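You operate a simulated robot arm through the tools that you are given. There is no shell and no other tool.

Carry out the task below with a simulated robot arm. There is one attempt and no reset: what you move stays moved.

TASK
Wipe the oil patch off the table and put the lids back on the three open tins.
Fine: use the grey pad and lay it back; each lid on its own tin. What is to be rubbed or washed off counts as gone when no trace of it is left.

Only the result counts: the job must be done as asked and must still hold three seconds after the hand-in. Knocking over, shifting, dropping, spilling or breaking anything else fails it. A push-on lid holds only when it is set on centred and level and pressed home; a screw cap is set on level and turned clockwise until tight.

THE ROBOT
A 6-joint arm with a two-finger parallel gripper, fixed in place. Base frame: the origin is at the foot of the arm, x ahead of it, y to its left, z up; the work surface is at about z = 0.8. Units: m, degrees, N and s.
With the tool pointing down near the work surface it reaches from about 0.26 to 0.68 m from the base axis. Its first joint turns from -66.0 to 66.0 degrees. Payload 2.9 kg.
The TCP is the grasp point between the finger pads, 0.03 m short of the fingertips. In the tool frame z runs along the fingers and y along their closing line. Largest opening 0.11 m; finger width 0.02, thickness 0.01; the body of the gripper, 0.048 by 0.112 m, starts 0.055 m behind the TCP.
Orientation is that of the tool frame in the base frame, as a unit quaternion [x, y, z, w]. With the fingers straight down and closing along the base's y, the tool's x points along the base's -x, its y along +y and its z along -z.

THE INTERFACE
- The arm moves only by the tool step_arm. Its argument "motion" is a list of rows, each a list of 3 entries, a list of its own where there are three numbers: the shift along the base's x, y, z in units of 200 mm (1.0 is 200 mm), then the turn, a rotation vector about the base's x, y, z in units of 60 degrees (1.0 is 60 degrees), then the finger opening in m, from 0 to 0.11. In form: [[[x, y, z], [ax, ay, az], gripper], ...]. A call has 1 to 20 rows; each row is the pose to reach, as a shift and turn from the pose commanded when the call began. A call with a number of a shift or a turn outside -1 to 1 is refused whole. Each row takes 0.2 s and may step no farther than 0.05 m and 8.6 degrees from the row before; otherwise, or with a gripper value out of range, the whole call is refused. A pose out of reach is approached as far as the arm can. The call stops where the force on the tool passes 70 N (or 10 N more than at its start, if that is more) or the arm is blocked; 0.2 s more then pass. Each finger travels about 0.108 m/s and halts on what it meets, pressing with about 40 N; the grip force reading is that of the motor and also rises with nothing between the fingers. The clock runs only during rows and for 0.2 s after the last one: add rows that repeat a pose to give the fingers time. The reply holds the time, the measured pose of the TCP, the force on the tool along the base axes, the opening and the grip force, in the units named above and with some noise, with the torque about the TCP (base axes, N m) and any sound that the robot's microphone picked up, and new pictures: "views" is both (left out), scene, wrist or none.
- Cameras (640 x 400 px; columns grow to the right, rows downward): "scene" is fixed at [0.0744, 0.4224, 1.3971]; the picture's right is [-0.82, -0.57, 0.00], its down [-0.27, 0.39, -0.88] and it looks along [0.50, -0.72, -0.48] (base axes); focal length 349 px, centre (320, 200). "wrist" rides on the gripper at [0.072, 0.017, -0.103] in the tool frame; the picture's right is [-0.23, 0.97, 0.00], its down [-0.76, -0.18, -0.62] and it looks along [-0.61, -0.14, 0.78] (tool axes); focal length 222 px, centre (320, 200). There is no depth. A picture from a camera that has moved, and an enlarged one, comes with that camera's place and axes in the base frame and with its lens.
- inspect(camera, box): a new picture of the part [left, top, right, bottom] of that camera's present view, enlarged. It takes no simulated time.
- close_job(): hands the job in; it is judged then, once.

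Places have to be worked out from the pictures, the camera data and where the tool is seen. Open the gripper and draw the arm clear of the work before you hand the job in, unless the task says otherwise.

The tools are called after "Emit:" as name(argument=value, ...) on one line, values as JSON. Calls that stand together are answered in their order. step_arm: Moves the arm, as the interface text tells. Its arguments: {"type":"object","properties":{"motion":{"type":"array","items":{"type":"array"}},"views":{"type":"string","enum":["both","scene","wrist","none"]}},"required":["motion"]} The other tools are called the same way: inspect (camera, box) takes an enlarged picture of a part of a camera's view; close_job () hands the job in.

At the start:

```text
clock: 0.0
tool_pos: [0.4491, -0.0143, 1.1463]
orientation: [0.0, 1.0, 0.001, 0.0]
contact_force: [0.7, -0.2, 0.0]
moment: [0.03, 0.01, 0.02]
grip_width: 0.1099
grip_force: 0.1
```

scene: 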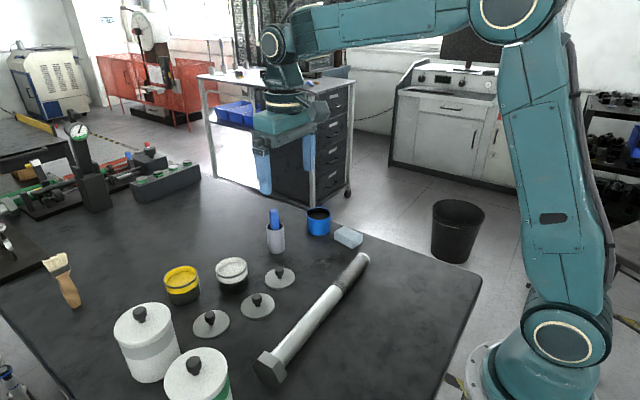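
wrist: 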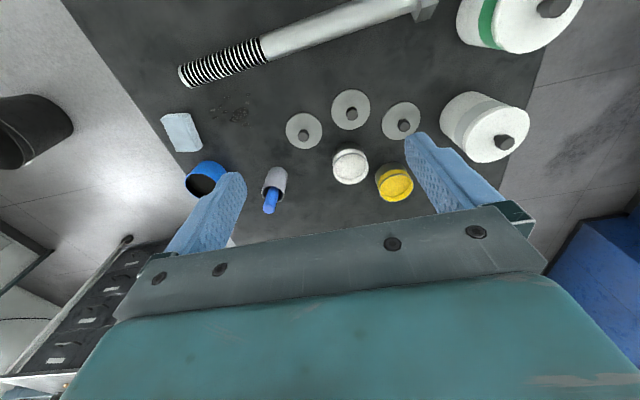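

I start by looking closer at the tins, lids, pad and oil patch in both cameras before moving anything.

Emit:
inspect(camera="scene", box=[140, 190, 400, 352])

Emit:
inspect(camera="wrist", box=[150, 70, 450, 257])

Emit:
inspect(camera="wrist", box=[150, 80, 310, 180])

Emit:
inspect(camera="wrist", box=[270, 80, 430, 210])

```text
2.46 times, centred on (270, 271) of scene
camera zoom: at [0.0744, 0.4224, 1.3971], right [-0.82, -0.57, 0.0], down [-0.27, 0.39, -0.88], along [0.5, -0.72, -0.48], focal length 859 px, centre (443, 25)
```

zoom: 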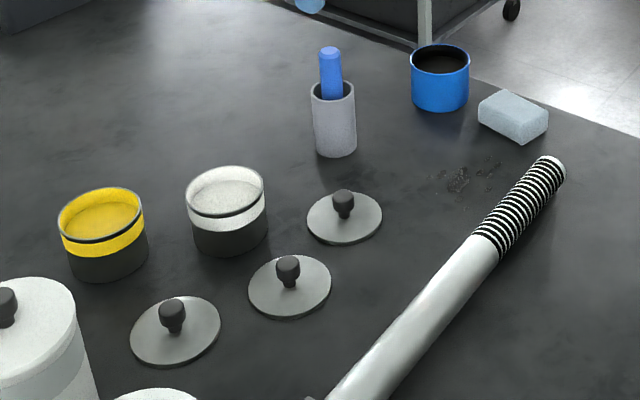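

```text
2.13 times, centred on (300, 164) of wrist
camera zoom: at [0.3757, 0.003, 1.2492], right [0.23, 0.97, 0.0], down [0.76, -0.18, 0.62], along [0.61, -0.14, -0.78], focal length 474 px, centre (363, 278)
```

zoom: 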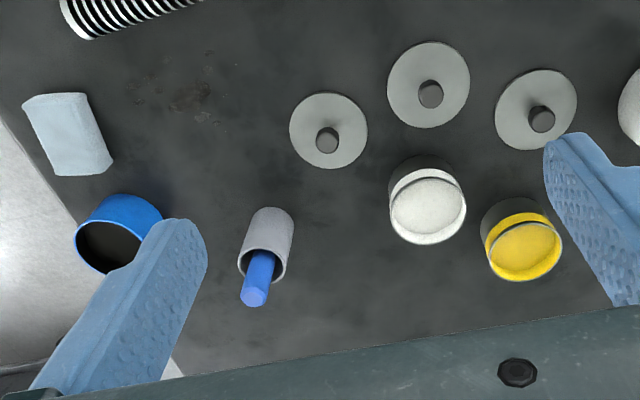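

```text
4.00 times, centred on (230, 130) of wrist
camera zoom: at [0.3757, 0.003, 1.2492], right [0.23, 0.97, 0.0], down [0.76, -0.18, 0.62], along [0.61, -0.14, -0.78], focal length 888 px, centre (680, 480)
```

zoom: 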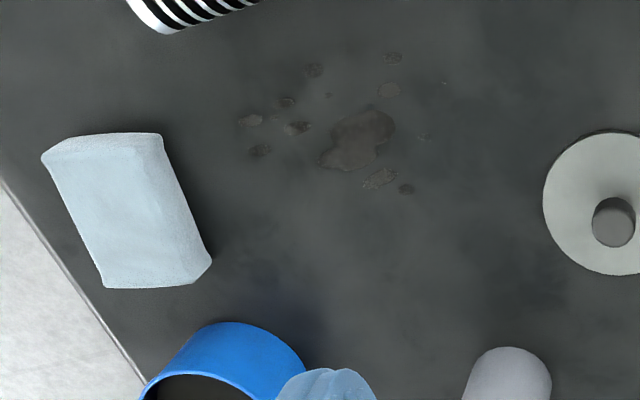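

```text
3.08 times, centred on (350, 145) of wrist
camera zoom: at [0.3757, 0.003, 1.2492], right [0.23, 0.97, 0.0], down [0.76, -0.18, 0.62], along [0.61, -0.14, -0.78], focal length 684 px, centre (228, 369)
```

zoom: 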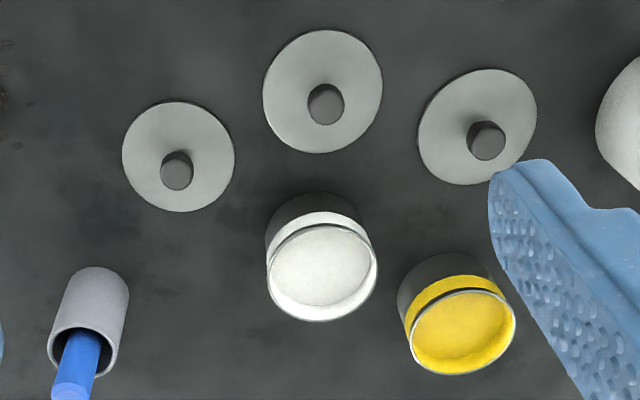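

The pictures place the pad near (0.48, -0.30), the oil around x 0.44–0.51, y -0.24 to -0.13, white tin near (0.614, 0.010), yellow near (0.686, 0.098) and blue near (0.585, -0.31). The three lids lie near (0.54, -0.07), (0.52, 0.03) and (0.56, 0.125). I'll bring the wrist camera closer to the pad, oil and blue tin to refine these.

Emit:
step_arm(motion=[[[-0.099, -0.155, -0.105], [0, 0, 0], 0.11], [[-0.198, -0.31, -0.21], [0, 0, 0], 0.11], [[-0.2975, -0.465, -0.315], [0, 0, 0], 0.11], [[-0.397, -0.62, -0.42], [0, 0, 0], 0.11], [[-0.496, -0.775, -0.525], [0, 0, 0], 0.11], [[-0.595, -0.93, -0.63], [0, 0, 0], 0.11]], views="both")

```text
clock: 1.4
tool_pos: [0.3281, -0.2017, 1.0212]
orientation: [-0.001, 1.0, -0.001, 0.0]
contact_force: [-0.3, -0.2, -0.2]
moment: [-0.02, -0.02, -0.02]
grip_width: 0.11
grip_force: 0.0
camera wrist: at [0.2558, -0.1836, 1.1236], right [0.23, 0.97, 0.0], down [0.76, -0.18, 0.62], along [0.61, -0.14, -0.78], focal length 222 px, centre (320, 200)
```

scene: 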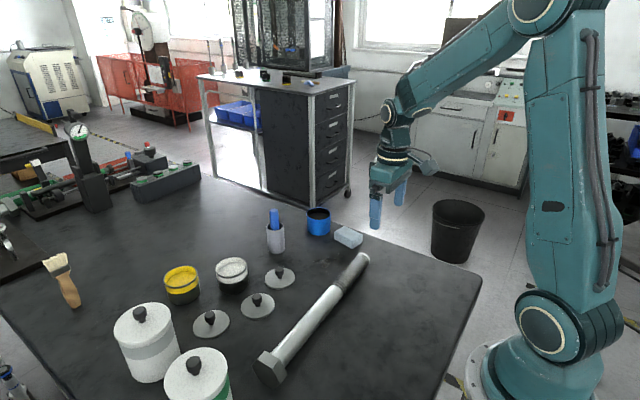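
wrist: 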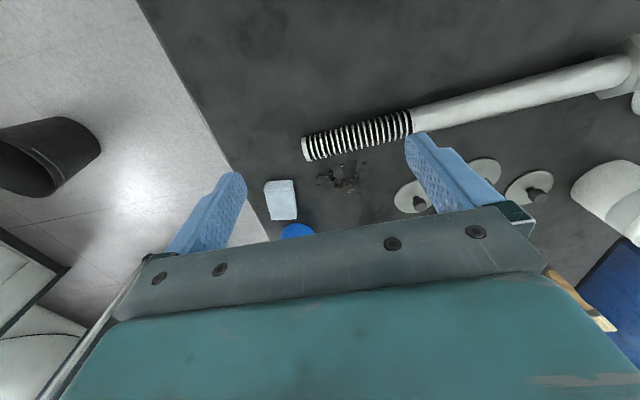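

The pad is just inside the fingers' line of sight; I'll enlarge pad, oil and scene details for sizes.

Emit:
inspect(camera="wrist", box=[240, 120, 400, 220])

Emit:
inspect(camera="scene", box=[255, 195, 383, 275])

Emit:
inspect(camera="scene", box=[150, 245, 310, 345])

```text
4.00 times, centred on (320, 170) of wrist
camera zoom: at [0.2558, -0.1836, 1.1236], right [0.23, 0.97, 0.0], down [0.76, -0.18, 0.62], along [0.61, -0.14, -0.78], focal length 888 px, centre (320, 320)
```

zoom: 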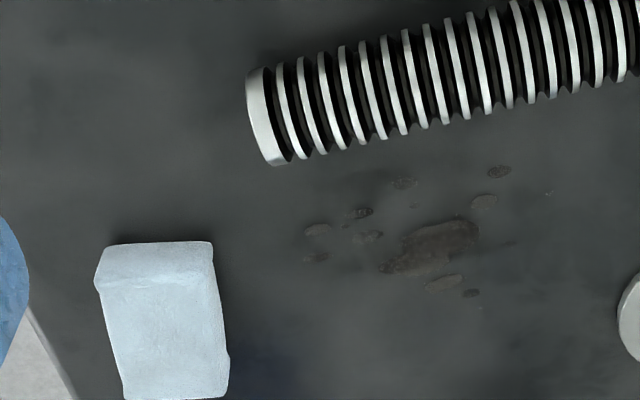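

```text
5.00 times, centred on (319, 235) of scene
camera zoom: at [0.0743, 0.4224, 1.3971], right [-0.82, -0.57, 0.0], down [-0.27, 0.39, -0.88], along [0.5, -0.72, -0.48], focal length 1746 px, centre (325, 25)
```

zoom: 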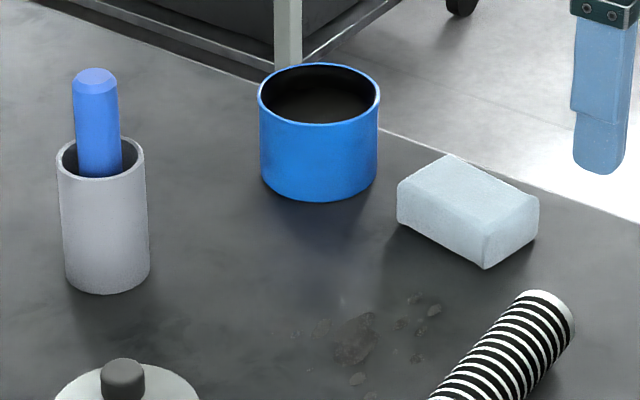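

```text
4.00 times, centred on (230, 295) of scene
camera zoom: at [0.0743, 0.4224, 1.3971], right [-0.82, -0.57, 0.0], down [-0.27, 0.39, -0.88], along [0.5, -0.72, -0.48], focal length 1396 px, centre (680, -180)
```

zoom: 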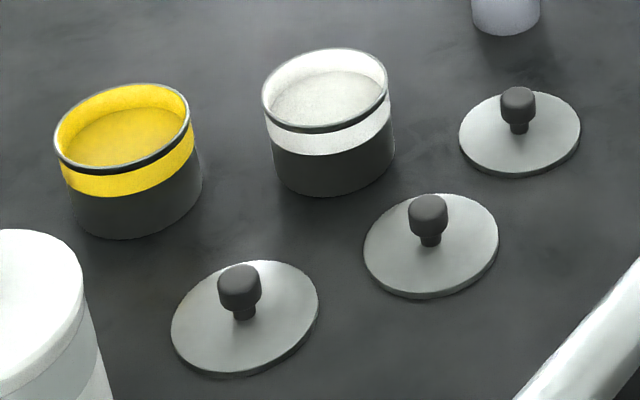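

The pad measures roughly 0.07 x 0.05 x 0.023 m, turned about -10° about z, centred near (0.4855, -0.308). I move above it with the tool turned to match and check alignment before descending.

Emit:
step_arm(motion=[[[0.1575, -0.1056, -0.091], [0, 0, -0.0343], 0.09], [[0.315, -0.2112, -0.182], [0, 0, -0.0687], 0.09], [[0.4725, -0.3168, -0.273], [0, 0, -0.103], 0.09], [[0.63, -0.4224, -0.364], [0, 0, -0.1373], 0.09], [[0.7875, -0.528, -0.455], [0, 0, -0.1717], 0.09], [[0.7875, -0.528, -0.455], [0, 0, -0.1717], 0.09]], views="both")

```text
clock: 2.8
tool_pos: [0.4874, -0.3077, 0.9302]
orientation: [0.09, 0.996, 0.0, 0.0]
contact_force: [0.1, 0.1, 0.1]
moment: [0.0, -0.02, -0.03]
grip_width: 0.0901
grip_force: 0.1
camera wrist: at [0.4186, -0.2772, 1.0326], right [0.4, 0.92, 0.0], down [0.72, -0.31, 0.62], along [0.57, -0.25, -0.78], focal length 222 px, centre (320, 200)
```

scene: 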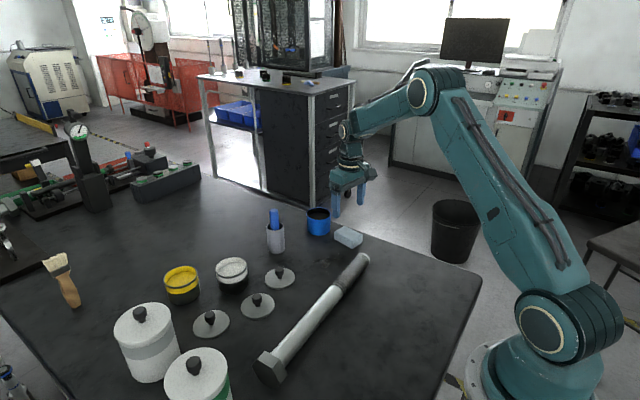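
wrist: 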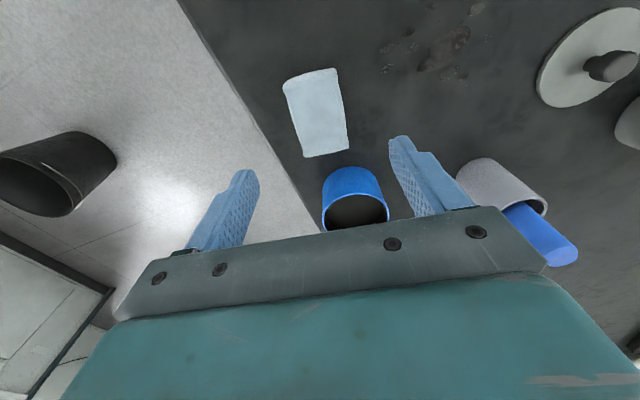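

The pad appears close to centred between the fingers; I'll enlarge to check its centre and angle exactly, and the blue tin and the lid nearby.

Emit:
inspect(camera="wrist", box=[240, 50, 400, 150])

Emit:
inspect(camera="wrist", box=[270, 140, 430, 240])

Emit:
inspect(camera="scene", box=[302, 160, 398, 260])

```text
4.00 times, centred on (320, 100) of wrist
camera zoom: at [0.4186, -0.2772, 1.0326], right [0.4, 0.92, 0.0], down [0.72, -0.31, 0.62], along [0.57, -0.25, -0.78], focal length 888 px, centre (320, 600)
```

zoom: 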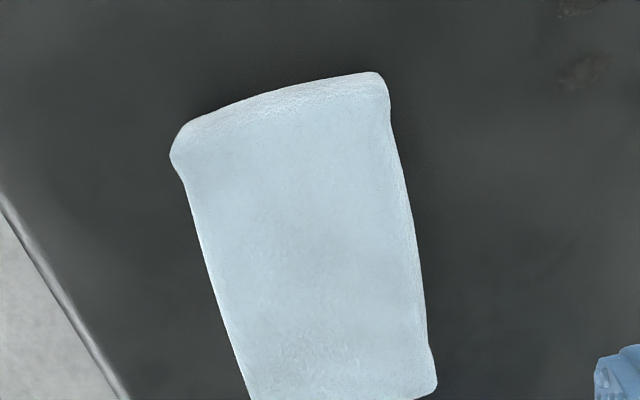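

```text
4.00 times, centred on (350, 190) of wrist
camera zoom: at [0.4186, -0.2772, 1.0326], right [0.4, 0.92, 0.0], down [0.72, -0.31, 0.62], along [0.57, -0.25, -0.78], focal length 888 px, centre (200, 240)
```

zoom: 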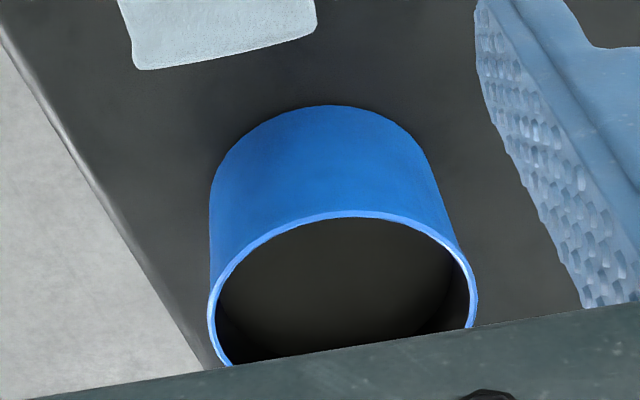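

```text
4.00 times, centred on (350, 210) of scene
camera zoom: at [0.0744, 0.4224, 1.3971], right [-0.82, -0.57, 0.0], down [-0.27, 0.39, -0.88], along [0.5, -0.72, -0.48], focal length 1396 px, centre (200, 160)
```

zoom: 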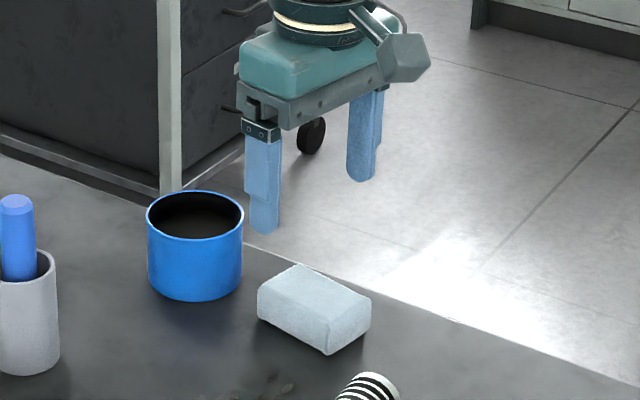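

Enlarged view gives the pad's centre at about (0.485, -0.307), aligned with the tool. I descend to TCP z ≈ 0.838 and close on it.

Emit:
step_arm(motion=[[[-0.005, 0, -0.15], [0, 0, 0], 0.09], [[-0.01, 0.002, -0.3], [0, 0, 0], 0.09], [[-0.01, 0.002, -0.4], [0, 0, 0], 0.09], [[-0.01, 0.002, -0.46], [0, 0, 0], 0.09], [[-0.01, 0.002, -0.46], [0, 0, 0], 0.06], [[-0.01, 0.002, -0.46], [0, 0, 0], 0.035], [[-0.01, 0.002, -0.46], [0, 0, 0], 0.035], [[-0.01, 0.002, -0.46], [0, 0, 0], 0.035]], views="both")

```text
clock: 4.6
tool_pos: [0.4846, -0.3061, 0.8384]
orientation: [0.09, 0.996, 0.0, 0.001]
contact_force: [1.1, 0.3, -0.3]
moment: [-0.02, -0.03, 0.03]
grip_width: 0.0488
grip_force: 40.2
camera wrist: at [0.416, -0.2754, 0.94], right [0.4, 0.92, 0.0], down [0.72, -0.31, 0.62], along [0.57, -0.25, -0.78], focal length 222 px, centre (320, 200)
```

scene: 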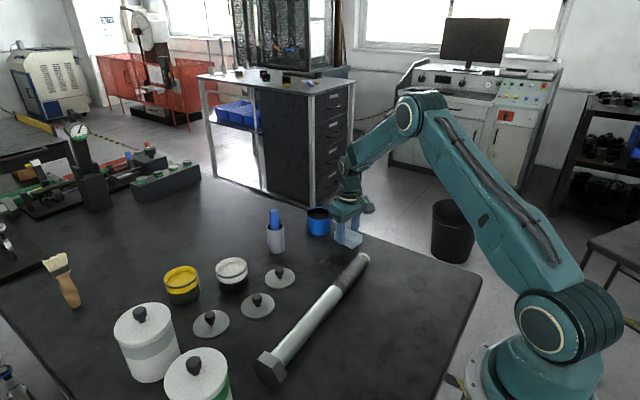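
wrist: 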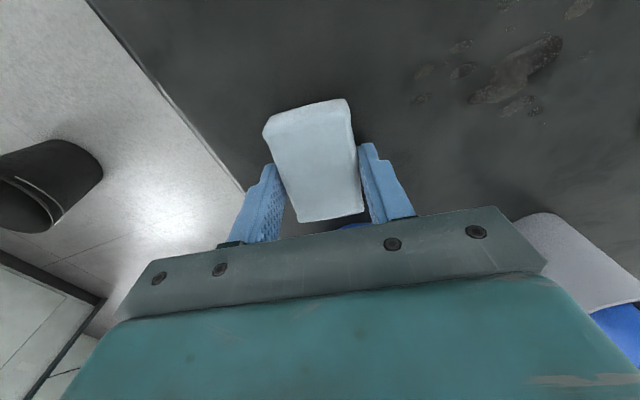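

The pad is held (width 0.049 m, 40 N). I lift it, carry it to the edge of the oil patch at (0.474, -0.25) and lower it gently to feel the contact force.

Emit:
step_arm(motion=[[[0, 0, 0.15], [0, 0, 0], 0.035], [[-0.053, 0.14, 0.15], [0, 0, 0], 0.035], [[-0.053, 0.28, 0.15], [0, 0, 0], 0.035], [[-0.053, 0.28, 0.05], [0, 0, 0], 0.035], [[-0.053, 0.28, 0.01], [0, 0, 0], 0.035], [[-0.053, 0.28, -0.005], [0, 0, 0], 0.035], [[-0.053, 0.28, -0.015], [0, 0, 0], 0.035]], views="both")

```text
clock: 6.2
tool_pos: [0.4755, -0.2504, 0.8377]
orientation: [0.089, 0.996, 0.0, 0.001]
contact_force: [-7.9, 4.8, 22.5]
moment: [0.23, 0.42, -0.01]
grip_width: 0.0485
grip_force: 39.9
camera wrist: at [0.4058, -0.2192, 0.9394], right [0.4, 0.92, 0.0], down [0.72, -0.31, 0.62], along [0.57, -0.25, -0.78], focal length 222 px, centre (320, 200)
```

scene: 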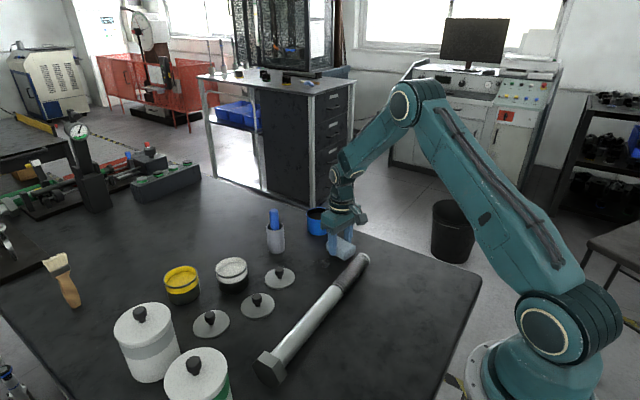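
wrist: 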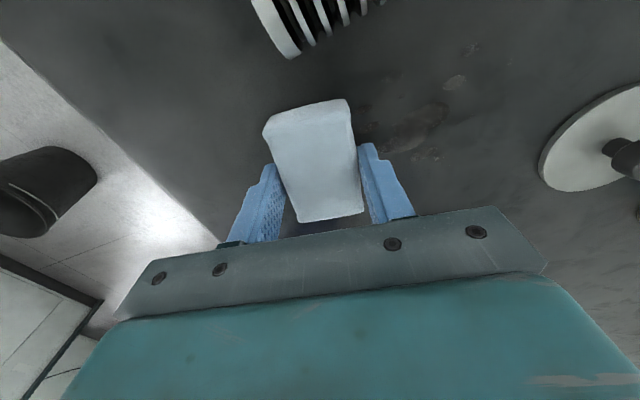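

Contact is about 22 N, a sensible rubbing pressure. I sweep across the patch in +y at x ≈ 0.475, then back at x ≈ 0.495, keeping clear of the bolt and the nearest lid.

Emit:
step_arm(motion=[[[0, 0.1, 0], [0, 0, 0], 0.035], [[0, 0.2, 0], [0, 0, 0], 0.035], [[0, 0.3, 0], [0, 0, 0], 0.035], [[0, 0.4, 0], [0, 0, 0], 0.035], [[0, 0.5, 0], [0, 0, 0], 0.035], [[0, 0.57, 0], [0, 0, 0], 0.035], [[0.03, 0.52, 0], [0, 0, 0], 0.035], [[0.07, 0.48, 0], [0, 0, 0], 0.035], [[0.1, 0.42, 0], [0, 0, 0], 0.035], [[0.1, 0.32, 0], [0, 0, 0], 0.035], [[0.1, 0.22, 0], [0, 0, 0], 0.035], [[0.1, 0.12, 0], [0, 0, 0], 0.035], [[0.1, 0.02, 0], [0, 0, 0], 0.035], [[0.05, -0.05, 0], [0, 0, 0], 0.035], [[0, -0.05, 0], [0, 0, 0], 0.035]], views="both")

```text
clock: 9.4
tool_pos: [0.4776, -0.263, 0.8365]
orientation: [0.091, 0.996, -0.003, 0.005]
contact_force: [11.7, -1.9, 28.3]
moment: [0.41, 0.2, -0.15]
grip_width: 0.049
grip_force: 39.9
camera wrist: at [0.4077, -0.2319, 0.9379], right [0.4, 0.92, 0.0], down [0.71, -0.31, 0.63], along [0.58, -0.25, -0.77], focal length 222 px, centre (320, 200)
```

scene: 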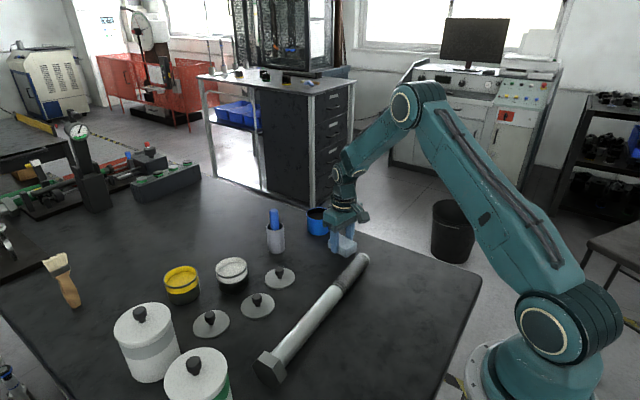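
wrist: 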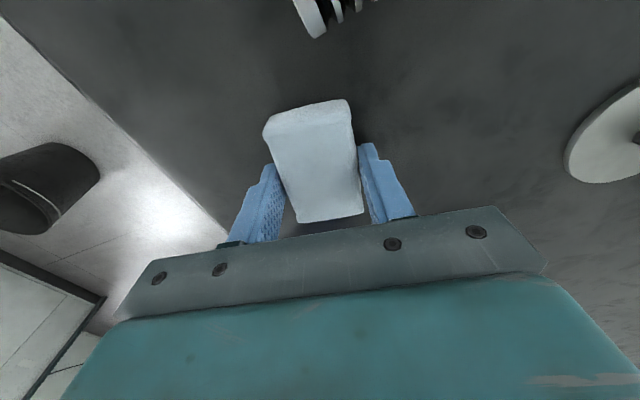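

The patch looks mostly gone. I'll enlarge the table area to look for leftover traces.

Emit:
inspect(camera="wrist", box=[350, 20, 590, 170])

Emit:
inspect(camera="wrist", box=[200, 0, 440, 150])

Emit:
inspect(camera="scene", box=[280, 235, 376, 295])

```text
2.67 times, centred on (470, 95) of wrist
camera zoom: at [0.4077, -0.2319, 0.9379], right [0.4, 0.92, 0.0], down [0.71, -0.31, 0.63], along [0.58, -0.25, -0.77], focal length 592 px, centre (-80, 480)
```

zoom: 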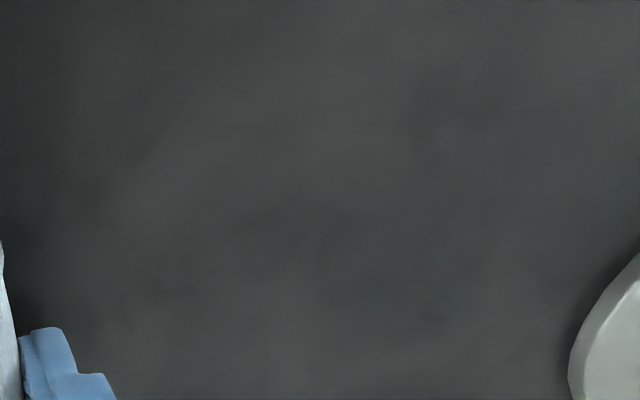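

```text
2.67 times, centred on (320, 75) of wrist
camera zoom: at [0.4077, -0.2319, 0.9379], right [0.4, 0.92, 0.0], down [0.71, -0.31, 0.63], along [0.58, -0.25, -0.77], focal length 592 px, centre (320, 533)
```

zoom: 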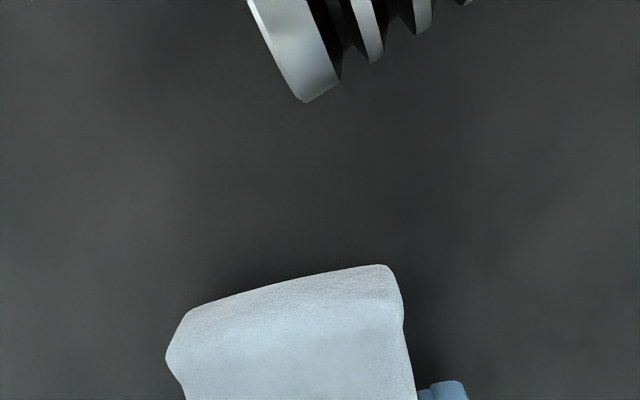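

```text
6.67 times, centred on (328, 265) of scene
camera zoom: at [0.0742, 0.4225, 1.3971], right [-0.82, -0.57, 0.0], down [-0.27, 0.39, -0.88], along [0.5, -0.72, -0.48], focal length 2328 px, centre (267, -233)
```

zoom: 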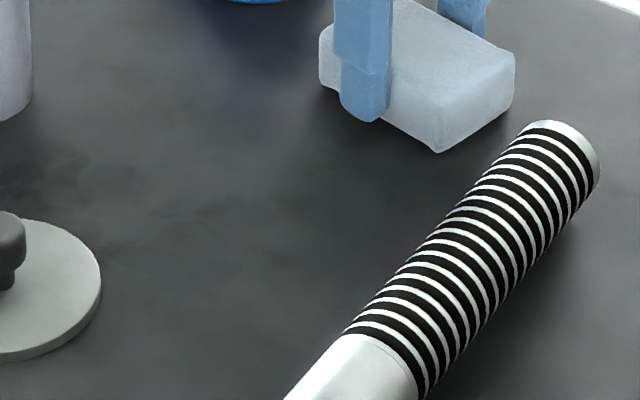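

No trace visible, but I'll make one more full pass to be thorough, covering slightly wider, before returning the pad.

Emit:
step_arm(motion=[[[0, 0.1, 0], [0, 0, 0], 0.035], [[0, 0.2, 0], [0, 0, 0], 0.035], [[0, 0.3, 0], [0, 0, 0], 0.035], [[0, 0.4, 0], [0, 0, 0], 0.035], [[0, 0.5, 0], [0, 0, 0], 0.035], [[0, 0.61, 0], [0, 0, 0], 0.035], [[0.05, 0.56, 0], [0, 0, 0], 0.035], [[0.1, 0.52, 0], [0, 0, 0], 0.035], [[0.15, 0.45, 0], [0, 0, 0], 0.035], [[0.15, 0.35, 0], [0, 0, 0], 0.035], [[0.15, 0.25, 0], [0, 0, 0], 0.035], [[0.15, 0.15, 0], [0, 0, 0], 0.035], [[0.12, 0.05, 0], [0, 0, 0], 0.035], [[0.05, 0.0, 0], [0, 0, 0], 0.035], [[0.05, 0.0, 0.02], [0, 0, 0], 0.035], [[0.05, 0.0, 0.12], [0, 0, 0], 0.035], [[0.05, -0.1, 0.165], [0, 0, 0], 0.035], [[0.053, -0.23, 0.165], [0, 0, 0], 0.035]], views="both")

```text
clock: 13.2
tool_pos: [0.4867, -0.3066, 0.8681]
orientation: [0.09, 0.996, 0.001, 0.0]
contact_force: [-0.4, -0.6, -0.6]
moment: [0.02, 0.03, -0.01]
grip_width: 0.0488
grip_force: 40.0
camera wrist: at [0.4174, -0.2765, 0.9706], right [0.4, 0.92, 0.0], down [0.72, -0.31, 0.62], along [0.57, -0.25, -0.78], focal length 222 px, centre (320, 200)
```

scene: 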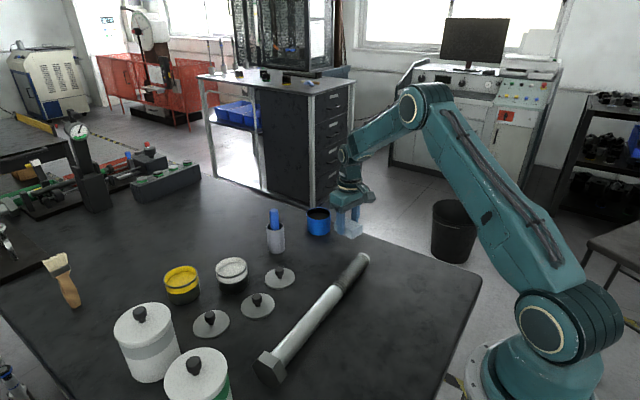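
wrist: 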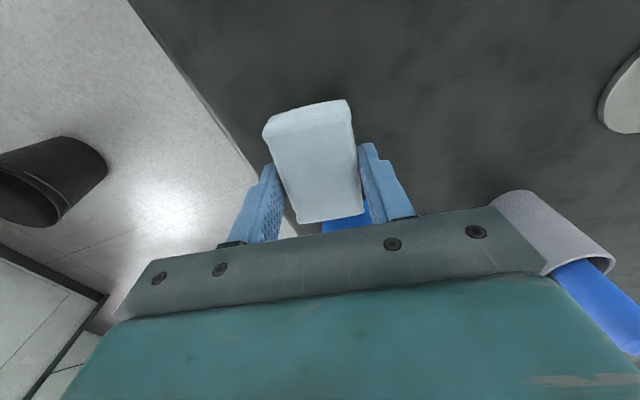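

The pad is back above its spot. I check the wiped area in the scene camera before setting it down.

Emit:
inspect(camera="scene", box=[280, 230, 376, 290])

Emit:
inspect(camera="wrist", box=[340, 0, 600, 162])

```text
6.67 times, centred on (328, 260) of scene
camera zoom: at [0.0743, 0.4224, 1.3971], right [-0.82, -0.57, 0.0], down [-0.27, 0.39, -0.88], along [0.5, -0.72, -0.48], focal length 2328 px, centre (267, -200)
```

zoom: 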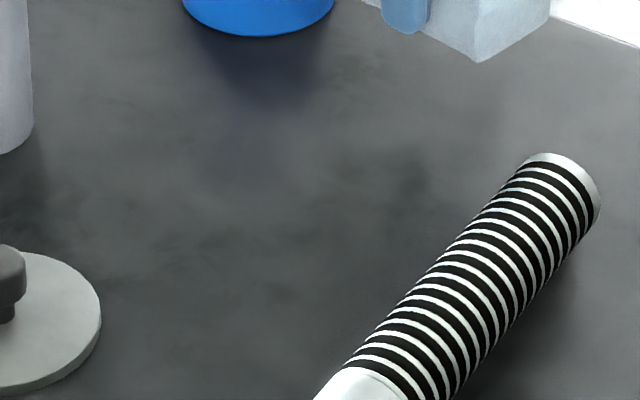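

```text
2.46 times, centred on (470, 81) of wrist
camera zoom: at [0.4174, -0.2765, 0.9706], right [0.4, 0.92, 0.0], down [0.72, -0.31, 0.62], along [0.57, -0.25, -0.78], focal length 547 px, centre (-49, 493)
```

zoom: 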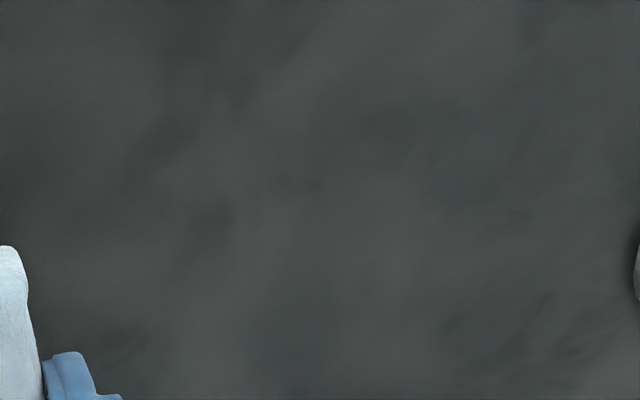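

The table is clean. Now I lower the pad at its original spot and release it.

Emit:
step_arm(motion=[[[-0.006, 0, -0.08], [0, 0, 0], 0.035], [[-0.008, 0, -0.135], [0, 0, 0], 0.035], [[-0.008, 0, -0.15], [0, 0, 0], 0.035], [[-0.008, 0, -0.15], [0, 0, 0], 0.035]], views="none")

```text
clock: 14.2
tool_pos: [0.4834, -0.3054, 0.838]
orientation: [0.09, 0.996, -0.001, 0.0]
contact_force: [0.1, 0.1, 0.1]
moment: [0.02, 0.01, 0.03]
grip_width: 0.0488
grip_force: 39.9
```

No contact force yet at z = 0.838, so the pad has crept up slightly in the fingers; I lower a little more until it touches, then release.

Emit:
step_arm(motion=[[[0, 0, -0.005], [0, 0, 0], 0.035], [[0, 0, -0.01], [0, 0, 0], 0.035], [[0, 0, -0.01], [0, 0, 0], 0.035]], views="none")

```text
clock: 15.0
tool_pos: [0.4836, -0.3072, 0.8374]
orientation: [0.089, 0.996, -0.001, 0.0]
contact_force: [0.5, -0.2, -0.8]
moment: [-0.03, -0.01, -0.01]
grip_width: 0.0487
grip_force: 39.9
```

Still no contact; continue lowering in small steps.

Emit:
step_arm(motion=[[[0, 0, -0.005], [0, 0, 0], 0.035], [[0, 0, -0.01], [0, 0, 0], 0.035], [[0, 0, -0.01], [0, 0, 0], 0.035]], views="wrist")

```text
clock: 15.8
tool_pos: [0.483, -0.3064, 0.8365]
orientation: [0.09, 0.996, -0.001, 0.001]
contact_force: [-4.7, 2.8, 21.9]
moment: [0.24, 0.36, 0.0]
grip_width: 0.0486
grip_force: 40.2
camera wrist: at [0.4147, -0.2756, 0.938], right [0.4, 0.92, 0.0], down [0.72, -0.31, 0.63], along [0.57, -0.25, -0.78], focal length 222 px, centre (320, 200)
```

wrist: 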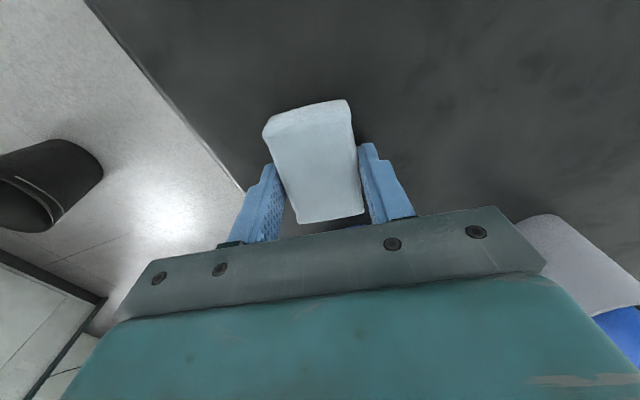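

Contact now (22 N). I ease up about 1.5 mm, open the fingers, and rise straight up.

Emit:
step_arm(motion=[[[0, 0, 0.007], [0, 0, 0], 0.035], [[0, 0, 0.007], [0, 0, 0], 0.05], [[0, 0, 0.007], [0, 0, 0], 0.075], [[0, 0, 0.007], [0, 0, 0], 0.09], [[0, 0, 0.1], [0, 0, 0], 0.09], [[0, 0, 0.3], [0, 0, 0], 0.09], [[0, 0, 0.5], [0, 0, 0], 0.09], [[0, 0, 0.7], [0, 0, 0], 0.11]], views="both")

```text
clock: 17.6
tool_pos: [0.4821, -0.3059, 0.9757]
orientation: [0.09, 0.996, 0.0, 0.0]
contact_force: [-0.3, -0.4, 0.6]
moment: [0.01, 0.0, -0.03]
grip_width: 0.1099
grip_force: 0.0
camera wrist: at [0.4139, -0.2758, 1.0771], right [0.4, 0.92, 0.0], down [0.72, -0.31, 0.62], along [0.57, -0.25, -0.78], focal length 222 px, centre (320, 200)
```

scene: 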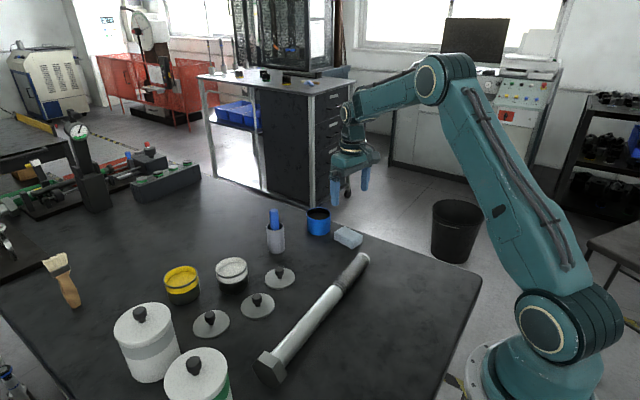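
wrist: 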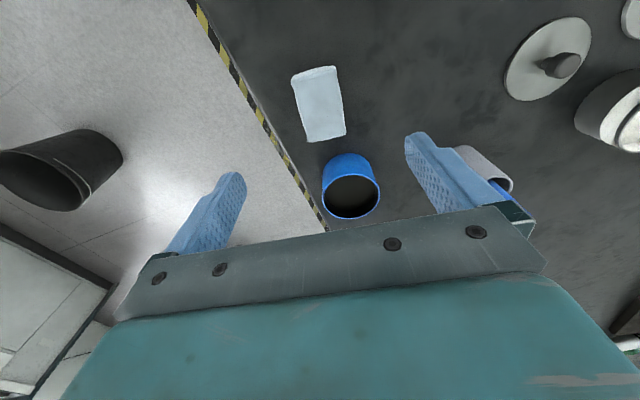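

The pad is back in place. From here I measure the blue tin's rim accurately and the nearest lid.

Emit:
inspect(camera="wrist", box=[302, 140, 398, 200])

Emit:
inspect(camera="wrist", box=[302, 165, 398, 225])

Emit:
inspect(camera="wrist", box=[490, 5, 618, 105])

```text
6.67 times, centred on (350, 170) of wrist
camera zoom: at [0.4139, -0.2758, 1.0771], right [0.4, 0.92, 0.0], down [0.72, -0.31, 0.62], along [0.57, -0.25, -0.78], focal length 1481 px, centre (120, 400)
```

zoom: 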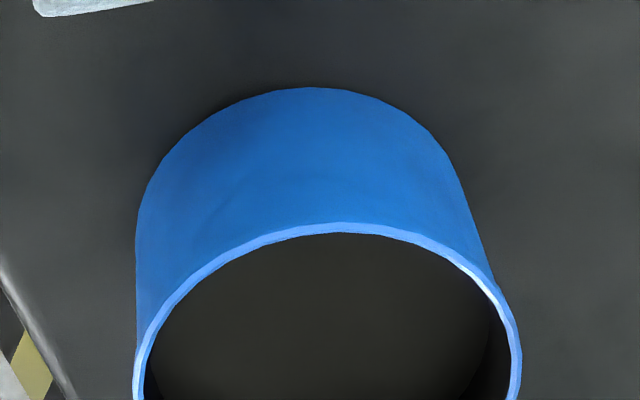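

```text
6.67 times, centred on (350, 195) of wrist
camera zoom: at [0.4139, -0.2758, 1.0771], right [0.4, 0.92, 0.0], down [0.72, -0.31, 0.62], along [0.57, -0.25, -0.78], focal length 1481 px, centre (120, 233)
```

zoom: 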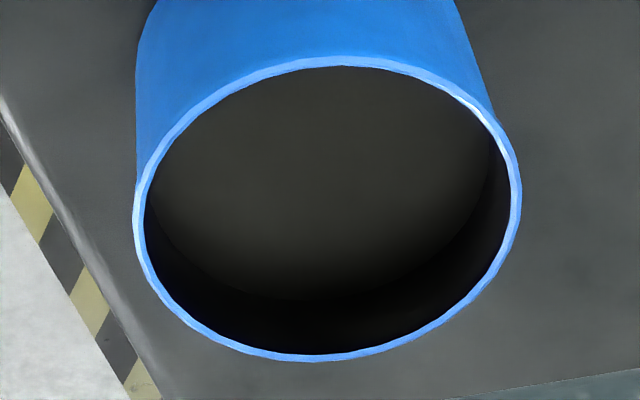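

```text
4.00 times, centred on (554, 55) of wrist
camera zoom: at [0.4139, -0.2758, 1.0771], right [0.4, 0.92, 0.0], down [0.72, -0.31, 0.62], along [0.57, -0.25, -0.78], focal length 888 px, centre (-616, 780)
```

zoom: 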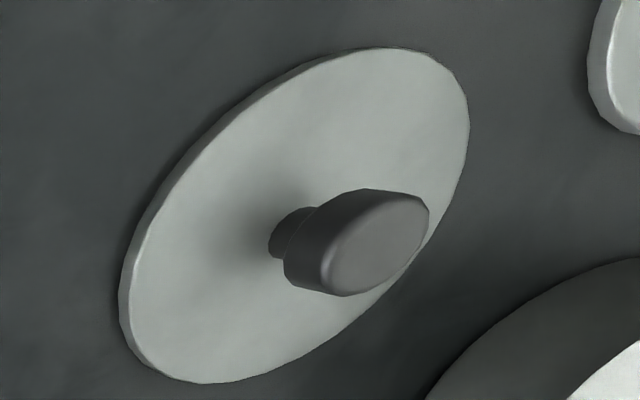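

The blue tin's rim measures about 0.074 m across at z ≈ 0.853, centred near (0.590, -0.309). Now I move toward the lids for a closer look at them and at the other tins.

Emit:
step_arm(motion=[[[-0.05, 0.19, 0.03], [0, 0, 0.034], 0.11], [[-0.1, 0.38, 0.06], [0, 0, 0.069], 0.11], [[-0.15, 0.57, 0.09], [0, 0, 0.103], 0.11], [[-0.2, 0.76, 0.12], [0, 0, 0.137], 0.11], [[-0.25, 0.95, 0.15], [0, 0, 0.1717], 0.11]], views="none")

Emit:
step_arm(motion=[[[-0.06, 0.2, 0.0], [0, 0, 0], 0.11], [[-0.12, 0.4, 0], [0, 0, 0], 0.11], [[-0.18, 0.6, 0], [0, 0, 0], 0.11], [[-0.25, 0.8, 0], [0, 0, 0], 0.11], [[-0.25, 0.8, 0], [0, 0, 0], 0.11]], views="both")

```text
clock: 18.8
tool_pos: [0.434, -0.1152, 1.0035]
orientation: [-0.001, 1.0, 0.0, 0.0]
contact_force: [0.1, 0.2, -0.1]
moment: [-0.02, -0.02, -0.01]
grip_width: 0.1103
grip_force: 0.1
```

```text
clock: 20.0
tool_pos: [0.3868, 0.0454, 1.0046]
orientation: [0.0, 1.0, 0.0, 0.0]
contact_force: [-0.4, 0.5, 0.5]
moment: [0.02, 0.03, 0.0]
grip_width: 0.1098
grip_force: 0.1
camera wrist: at [0.313, 0.0634, 1.1064], right [0.23, 0.97, 0.0], down [0.76, -0.18, 0.62], along [0.61, -0.14, -0.78], focal length 222 px, centre (320, 200)
```

scene: 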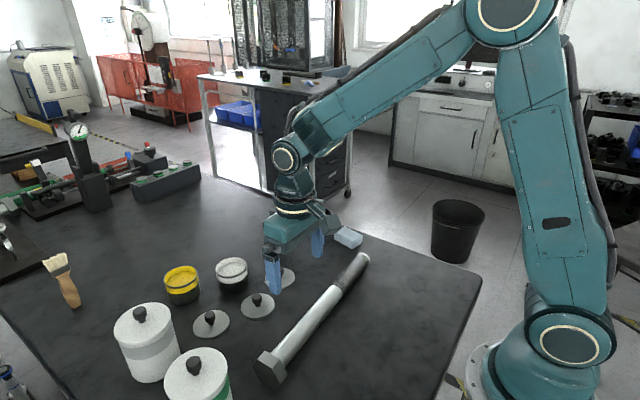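
wrist: 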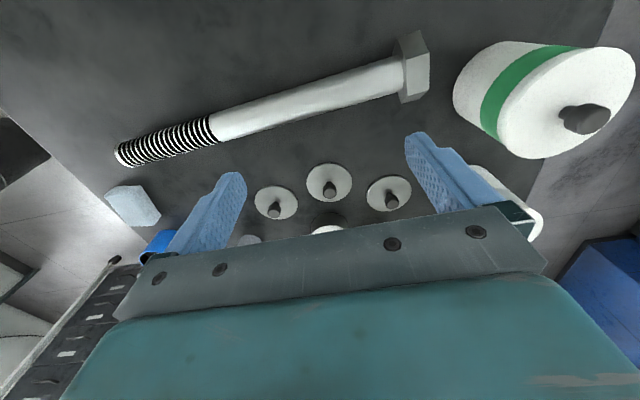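

I enlarge the lids from this view to compare them.

Emit:
inspect(camera="wrist", box=[246, 155, 342, 235])

Emit:
inspect(camera="wrist", box=[320, 155, 416, 235])

Emit:
inspect(camera="scene", box=[150, 250, 310, 350])

```text
5.00 times, centred on (294, 195) of wrist
camera zoom: at [0.313, 0.0634, 1.1064], right [0.23, 0.97, 0.0], down [0.76, -0.18, 0.62], along [0.61, -0.14, -0.78], focal length 1111 px, centre (450, 225)
```

zoom: 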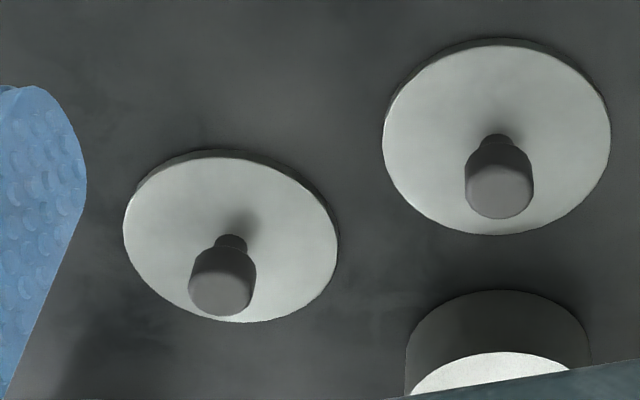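

```text
5.00 times, centred on (368, 195) of wrist
camera zoom: at [0.313, 0.0634, 1.1064], right [0.23, 0.97, 0.0], down [0.76, -0.18, 0.62], along [0.61, -0.14, -0.78], focal length 1111 px, centre (80, 225)
```

zoom: 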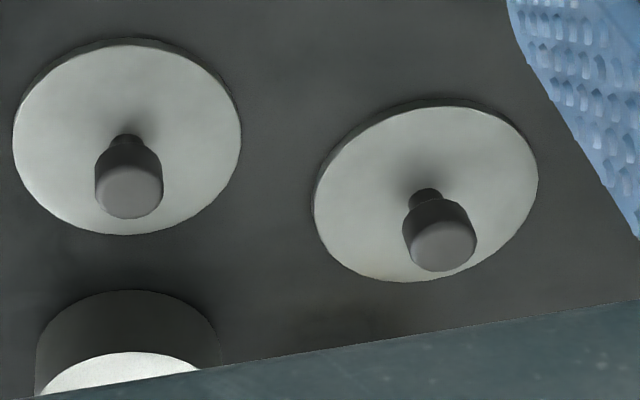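

```text
4.00 times, centred on (230, 300) of scene
camera zoom: at [0.0743, 0.4224, 1.3971], right [-0.82, -0.57, 0.0], down [-0.27, 0.39, -0.88], along [0.5, -0.72, -0.48], focal length 1396 px, centre (680, -200)
```

zoom: 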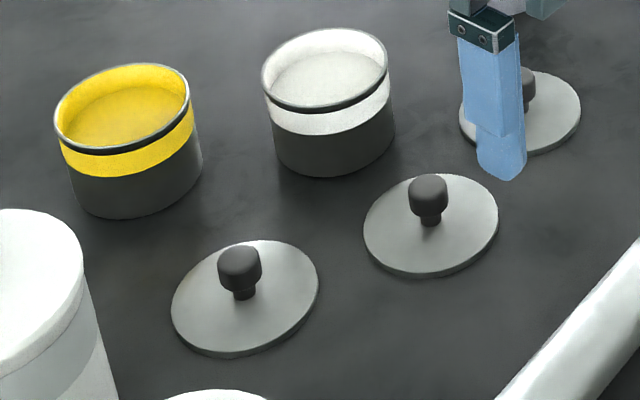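

The three lids look alike (about 0.075–0.076 m across, knob top at z ≈ 0.832), each lying nearest a tin: A (0.538, -0.069) → blue, B (0.518, 0.031) → white, C (0.562, 0.124) → yellow. I move for a clear view of the white and yellow tins.

Emit:
step_arm(motion=[[[0.15, 0.008, 0.075], [0, 0, 0], 0.11], [[0.31, 0.016, 0.15], [0, 0, 0], 0.11], [[0.466, 0.023, 0.227], [0, 0, 0], 0.11], [[0.466, 0.023, 0.227], [0, 0, 0], 0.11]], views="wrist")

```text
clock: 21.0
tool_pos: [0.4803, 0.0466, 1.0499]
orientation: [0.0, 1.0, -0.001, 0.0]
contact_force: [0.2, 0.2, -0.6]
moment: [-0.01, 0.0, -0.02]
grip_width: 0.1102
grip_force: 0.1
camera wrist: at [0.4063, 0.0645, 1.1514], right [0.23, 0.97, 0.0], down [0.76, -0.18, 0.62], along [0.61, -0.14, -0.78], focal length 222 px, centre (320, 200)
```

wrist: 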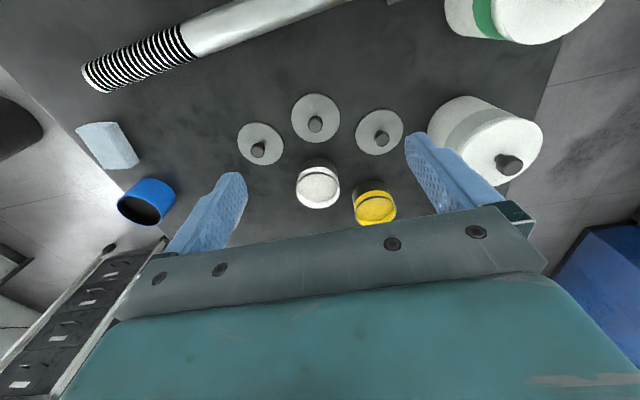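

Good view of both tins; I enlarge each to measure the rims.

Emit:
inspect(camera="wrist", box=[280, 150, 376, 220])

Emit:
inspect(camera="wrist", box=[330, 165, 426, 235])

```text
5.71 times, centred on (328, 185) of wrist
camera zoom: at [0.4063, 0.0645, 1.1514], right [0.23, 0.97, 0.0], down [0.76, -0.18, 0.62], along [0.61, -0.14, -0.78], focal length 1269 px, centre (274, 286)
```

zoom: 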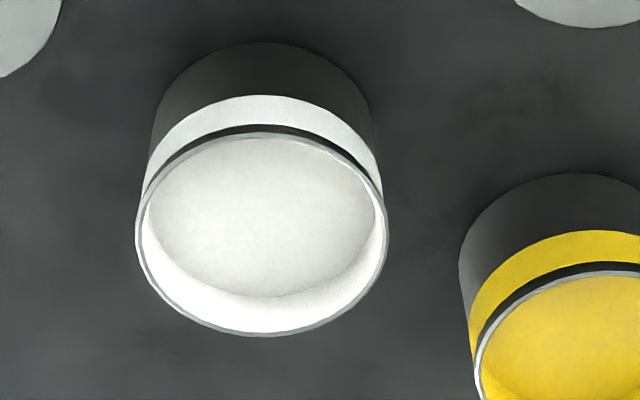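

```text
5.71 times, centred on (378, 200) of wrist
camera zoom: at [0.4063, 0.0645, 1.1514], right [0.23, 0.97, 0.0], down [0.76, -0.18, 0.62], along [0.61, -0.14, -0.78], focal length 1269 px, centre (-11, 200)
```

zoom: 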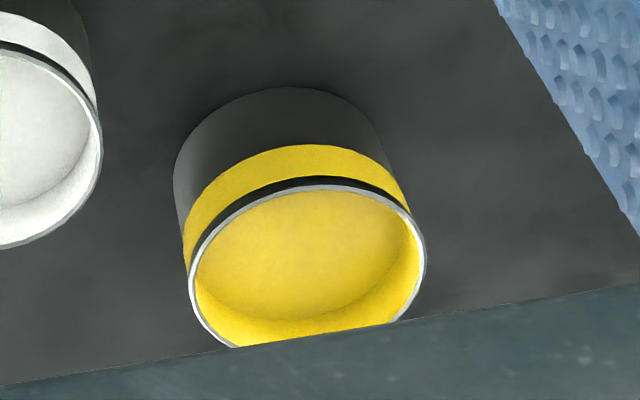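

White tin rim: centre about (0.620, 0.010), z ≈ 0.854; yellow: about (0.690, 0.100), z ≈ 0.853. Yellow is 0.697 m out, at the edge of reach, so I test a straight-down pose above it while still high.

Emit:
step_arm(motion=[[[0.2, 0.05, -0.09], [0, 0, 0], 0.06], [[0.4, 0.1, -0.18], [0, 0, 0], 0.06], [[0.6, 0.15, -0.27], [0, 0, 0], 0.06], [[0.8, 0.21, -0.36], [0, 0, 0], 0.06], [[0.97, 0.26, -0.45], [0, 0, 0], 0.06], [[1.0, 0.267, -0.5], [0, 0, 0], 0.06], [[1.0, 0.267, -0.5], [0, 0, 0], 0.06]], views="both")

```text
clock: 22.6
tool_pos: [0.6675, 0.1037, 0.9498]
orientation: [0.001, 1.0, -0.001, 0.0]
contact_force: [0.2, 0.7, -0.5]
moment: [0.07, 0.01, 0.0]
grip_width: 0.0602
grip_force: 0.1
out of reach, approached as far as the arm can: row 5, 6, 7
camera wrist: at [0.5951, 0.1224, 1.0508], right [0.23, 0.97, 0.0], down [0.76, -0.18, 0.62], along [0.61, -0.14, -0.78], focal length 222 px, centre (320, 200)
```

scene: 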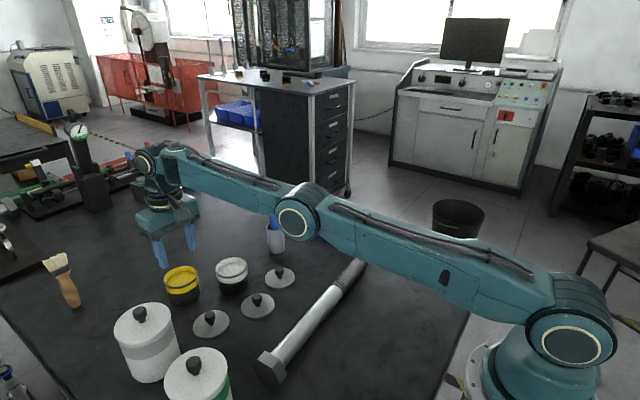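
wrist: 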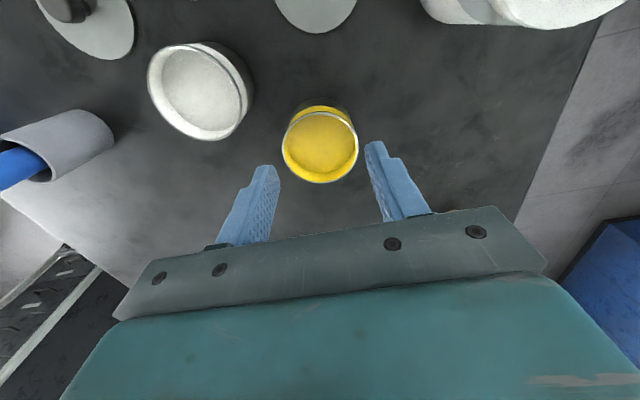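

Straight down, the arm stops at radius 0.675, so the yellow tin needs a slight outward tilt (about 10–12°) with the lid picked up at the same tilt. This view is good for the yellow and white rims; I enlarge both.

Emit:
inspect(camera="wrist", box=[272, 90, 368, 190])

Emit:
inspect(camera="wrist", box=[140, 30, 268, 150])

```text
4.00 times, centred on (320, 140) of wrist
camera zoom: at [0.5951, 0.1224, 1.0508], right [0.23, 0.97, 0.0], down [0.76, -0.18, 0.62], along [0.61, -0.14, -0.78], focal length 888 px, centre (320, 440)
```

zoom: 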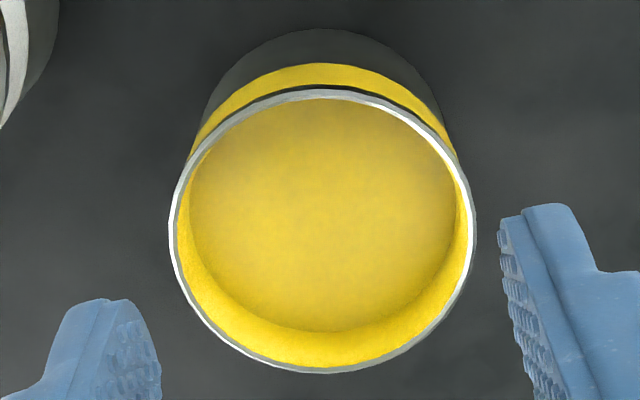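

```text
3.33 times, centred on (204, 90) of wrist
camera zoom: at [0.5951, 0.1224, 1.0508], right [0.23, 0.97, 0.0], down [0.76, -0.18, 0.62], along [0.61, -0.14, -0.78], focal length 740 px, centre (707, 567)
```

zoom: 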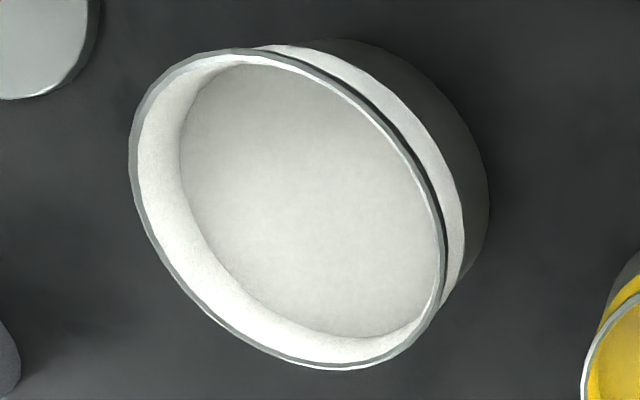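

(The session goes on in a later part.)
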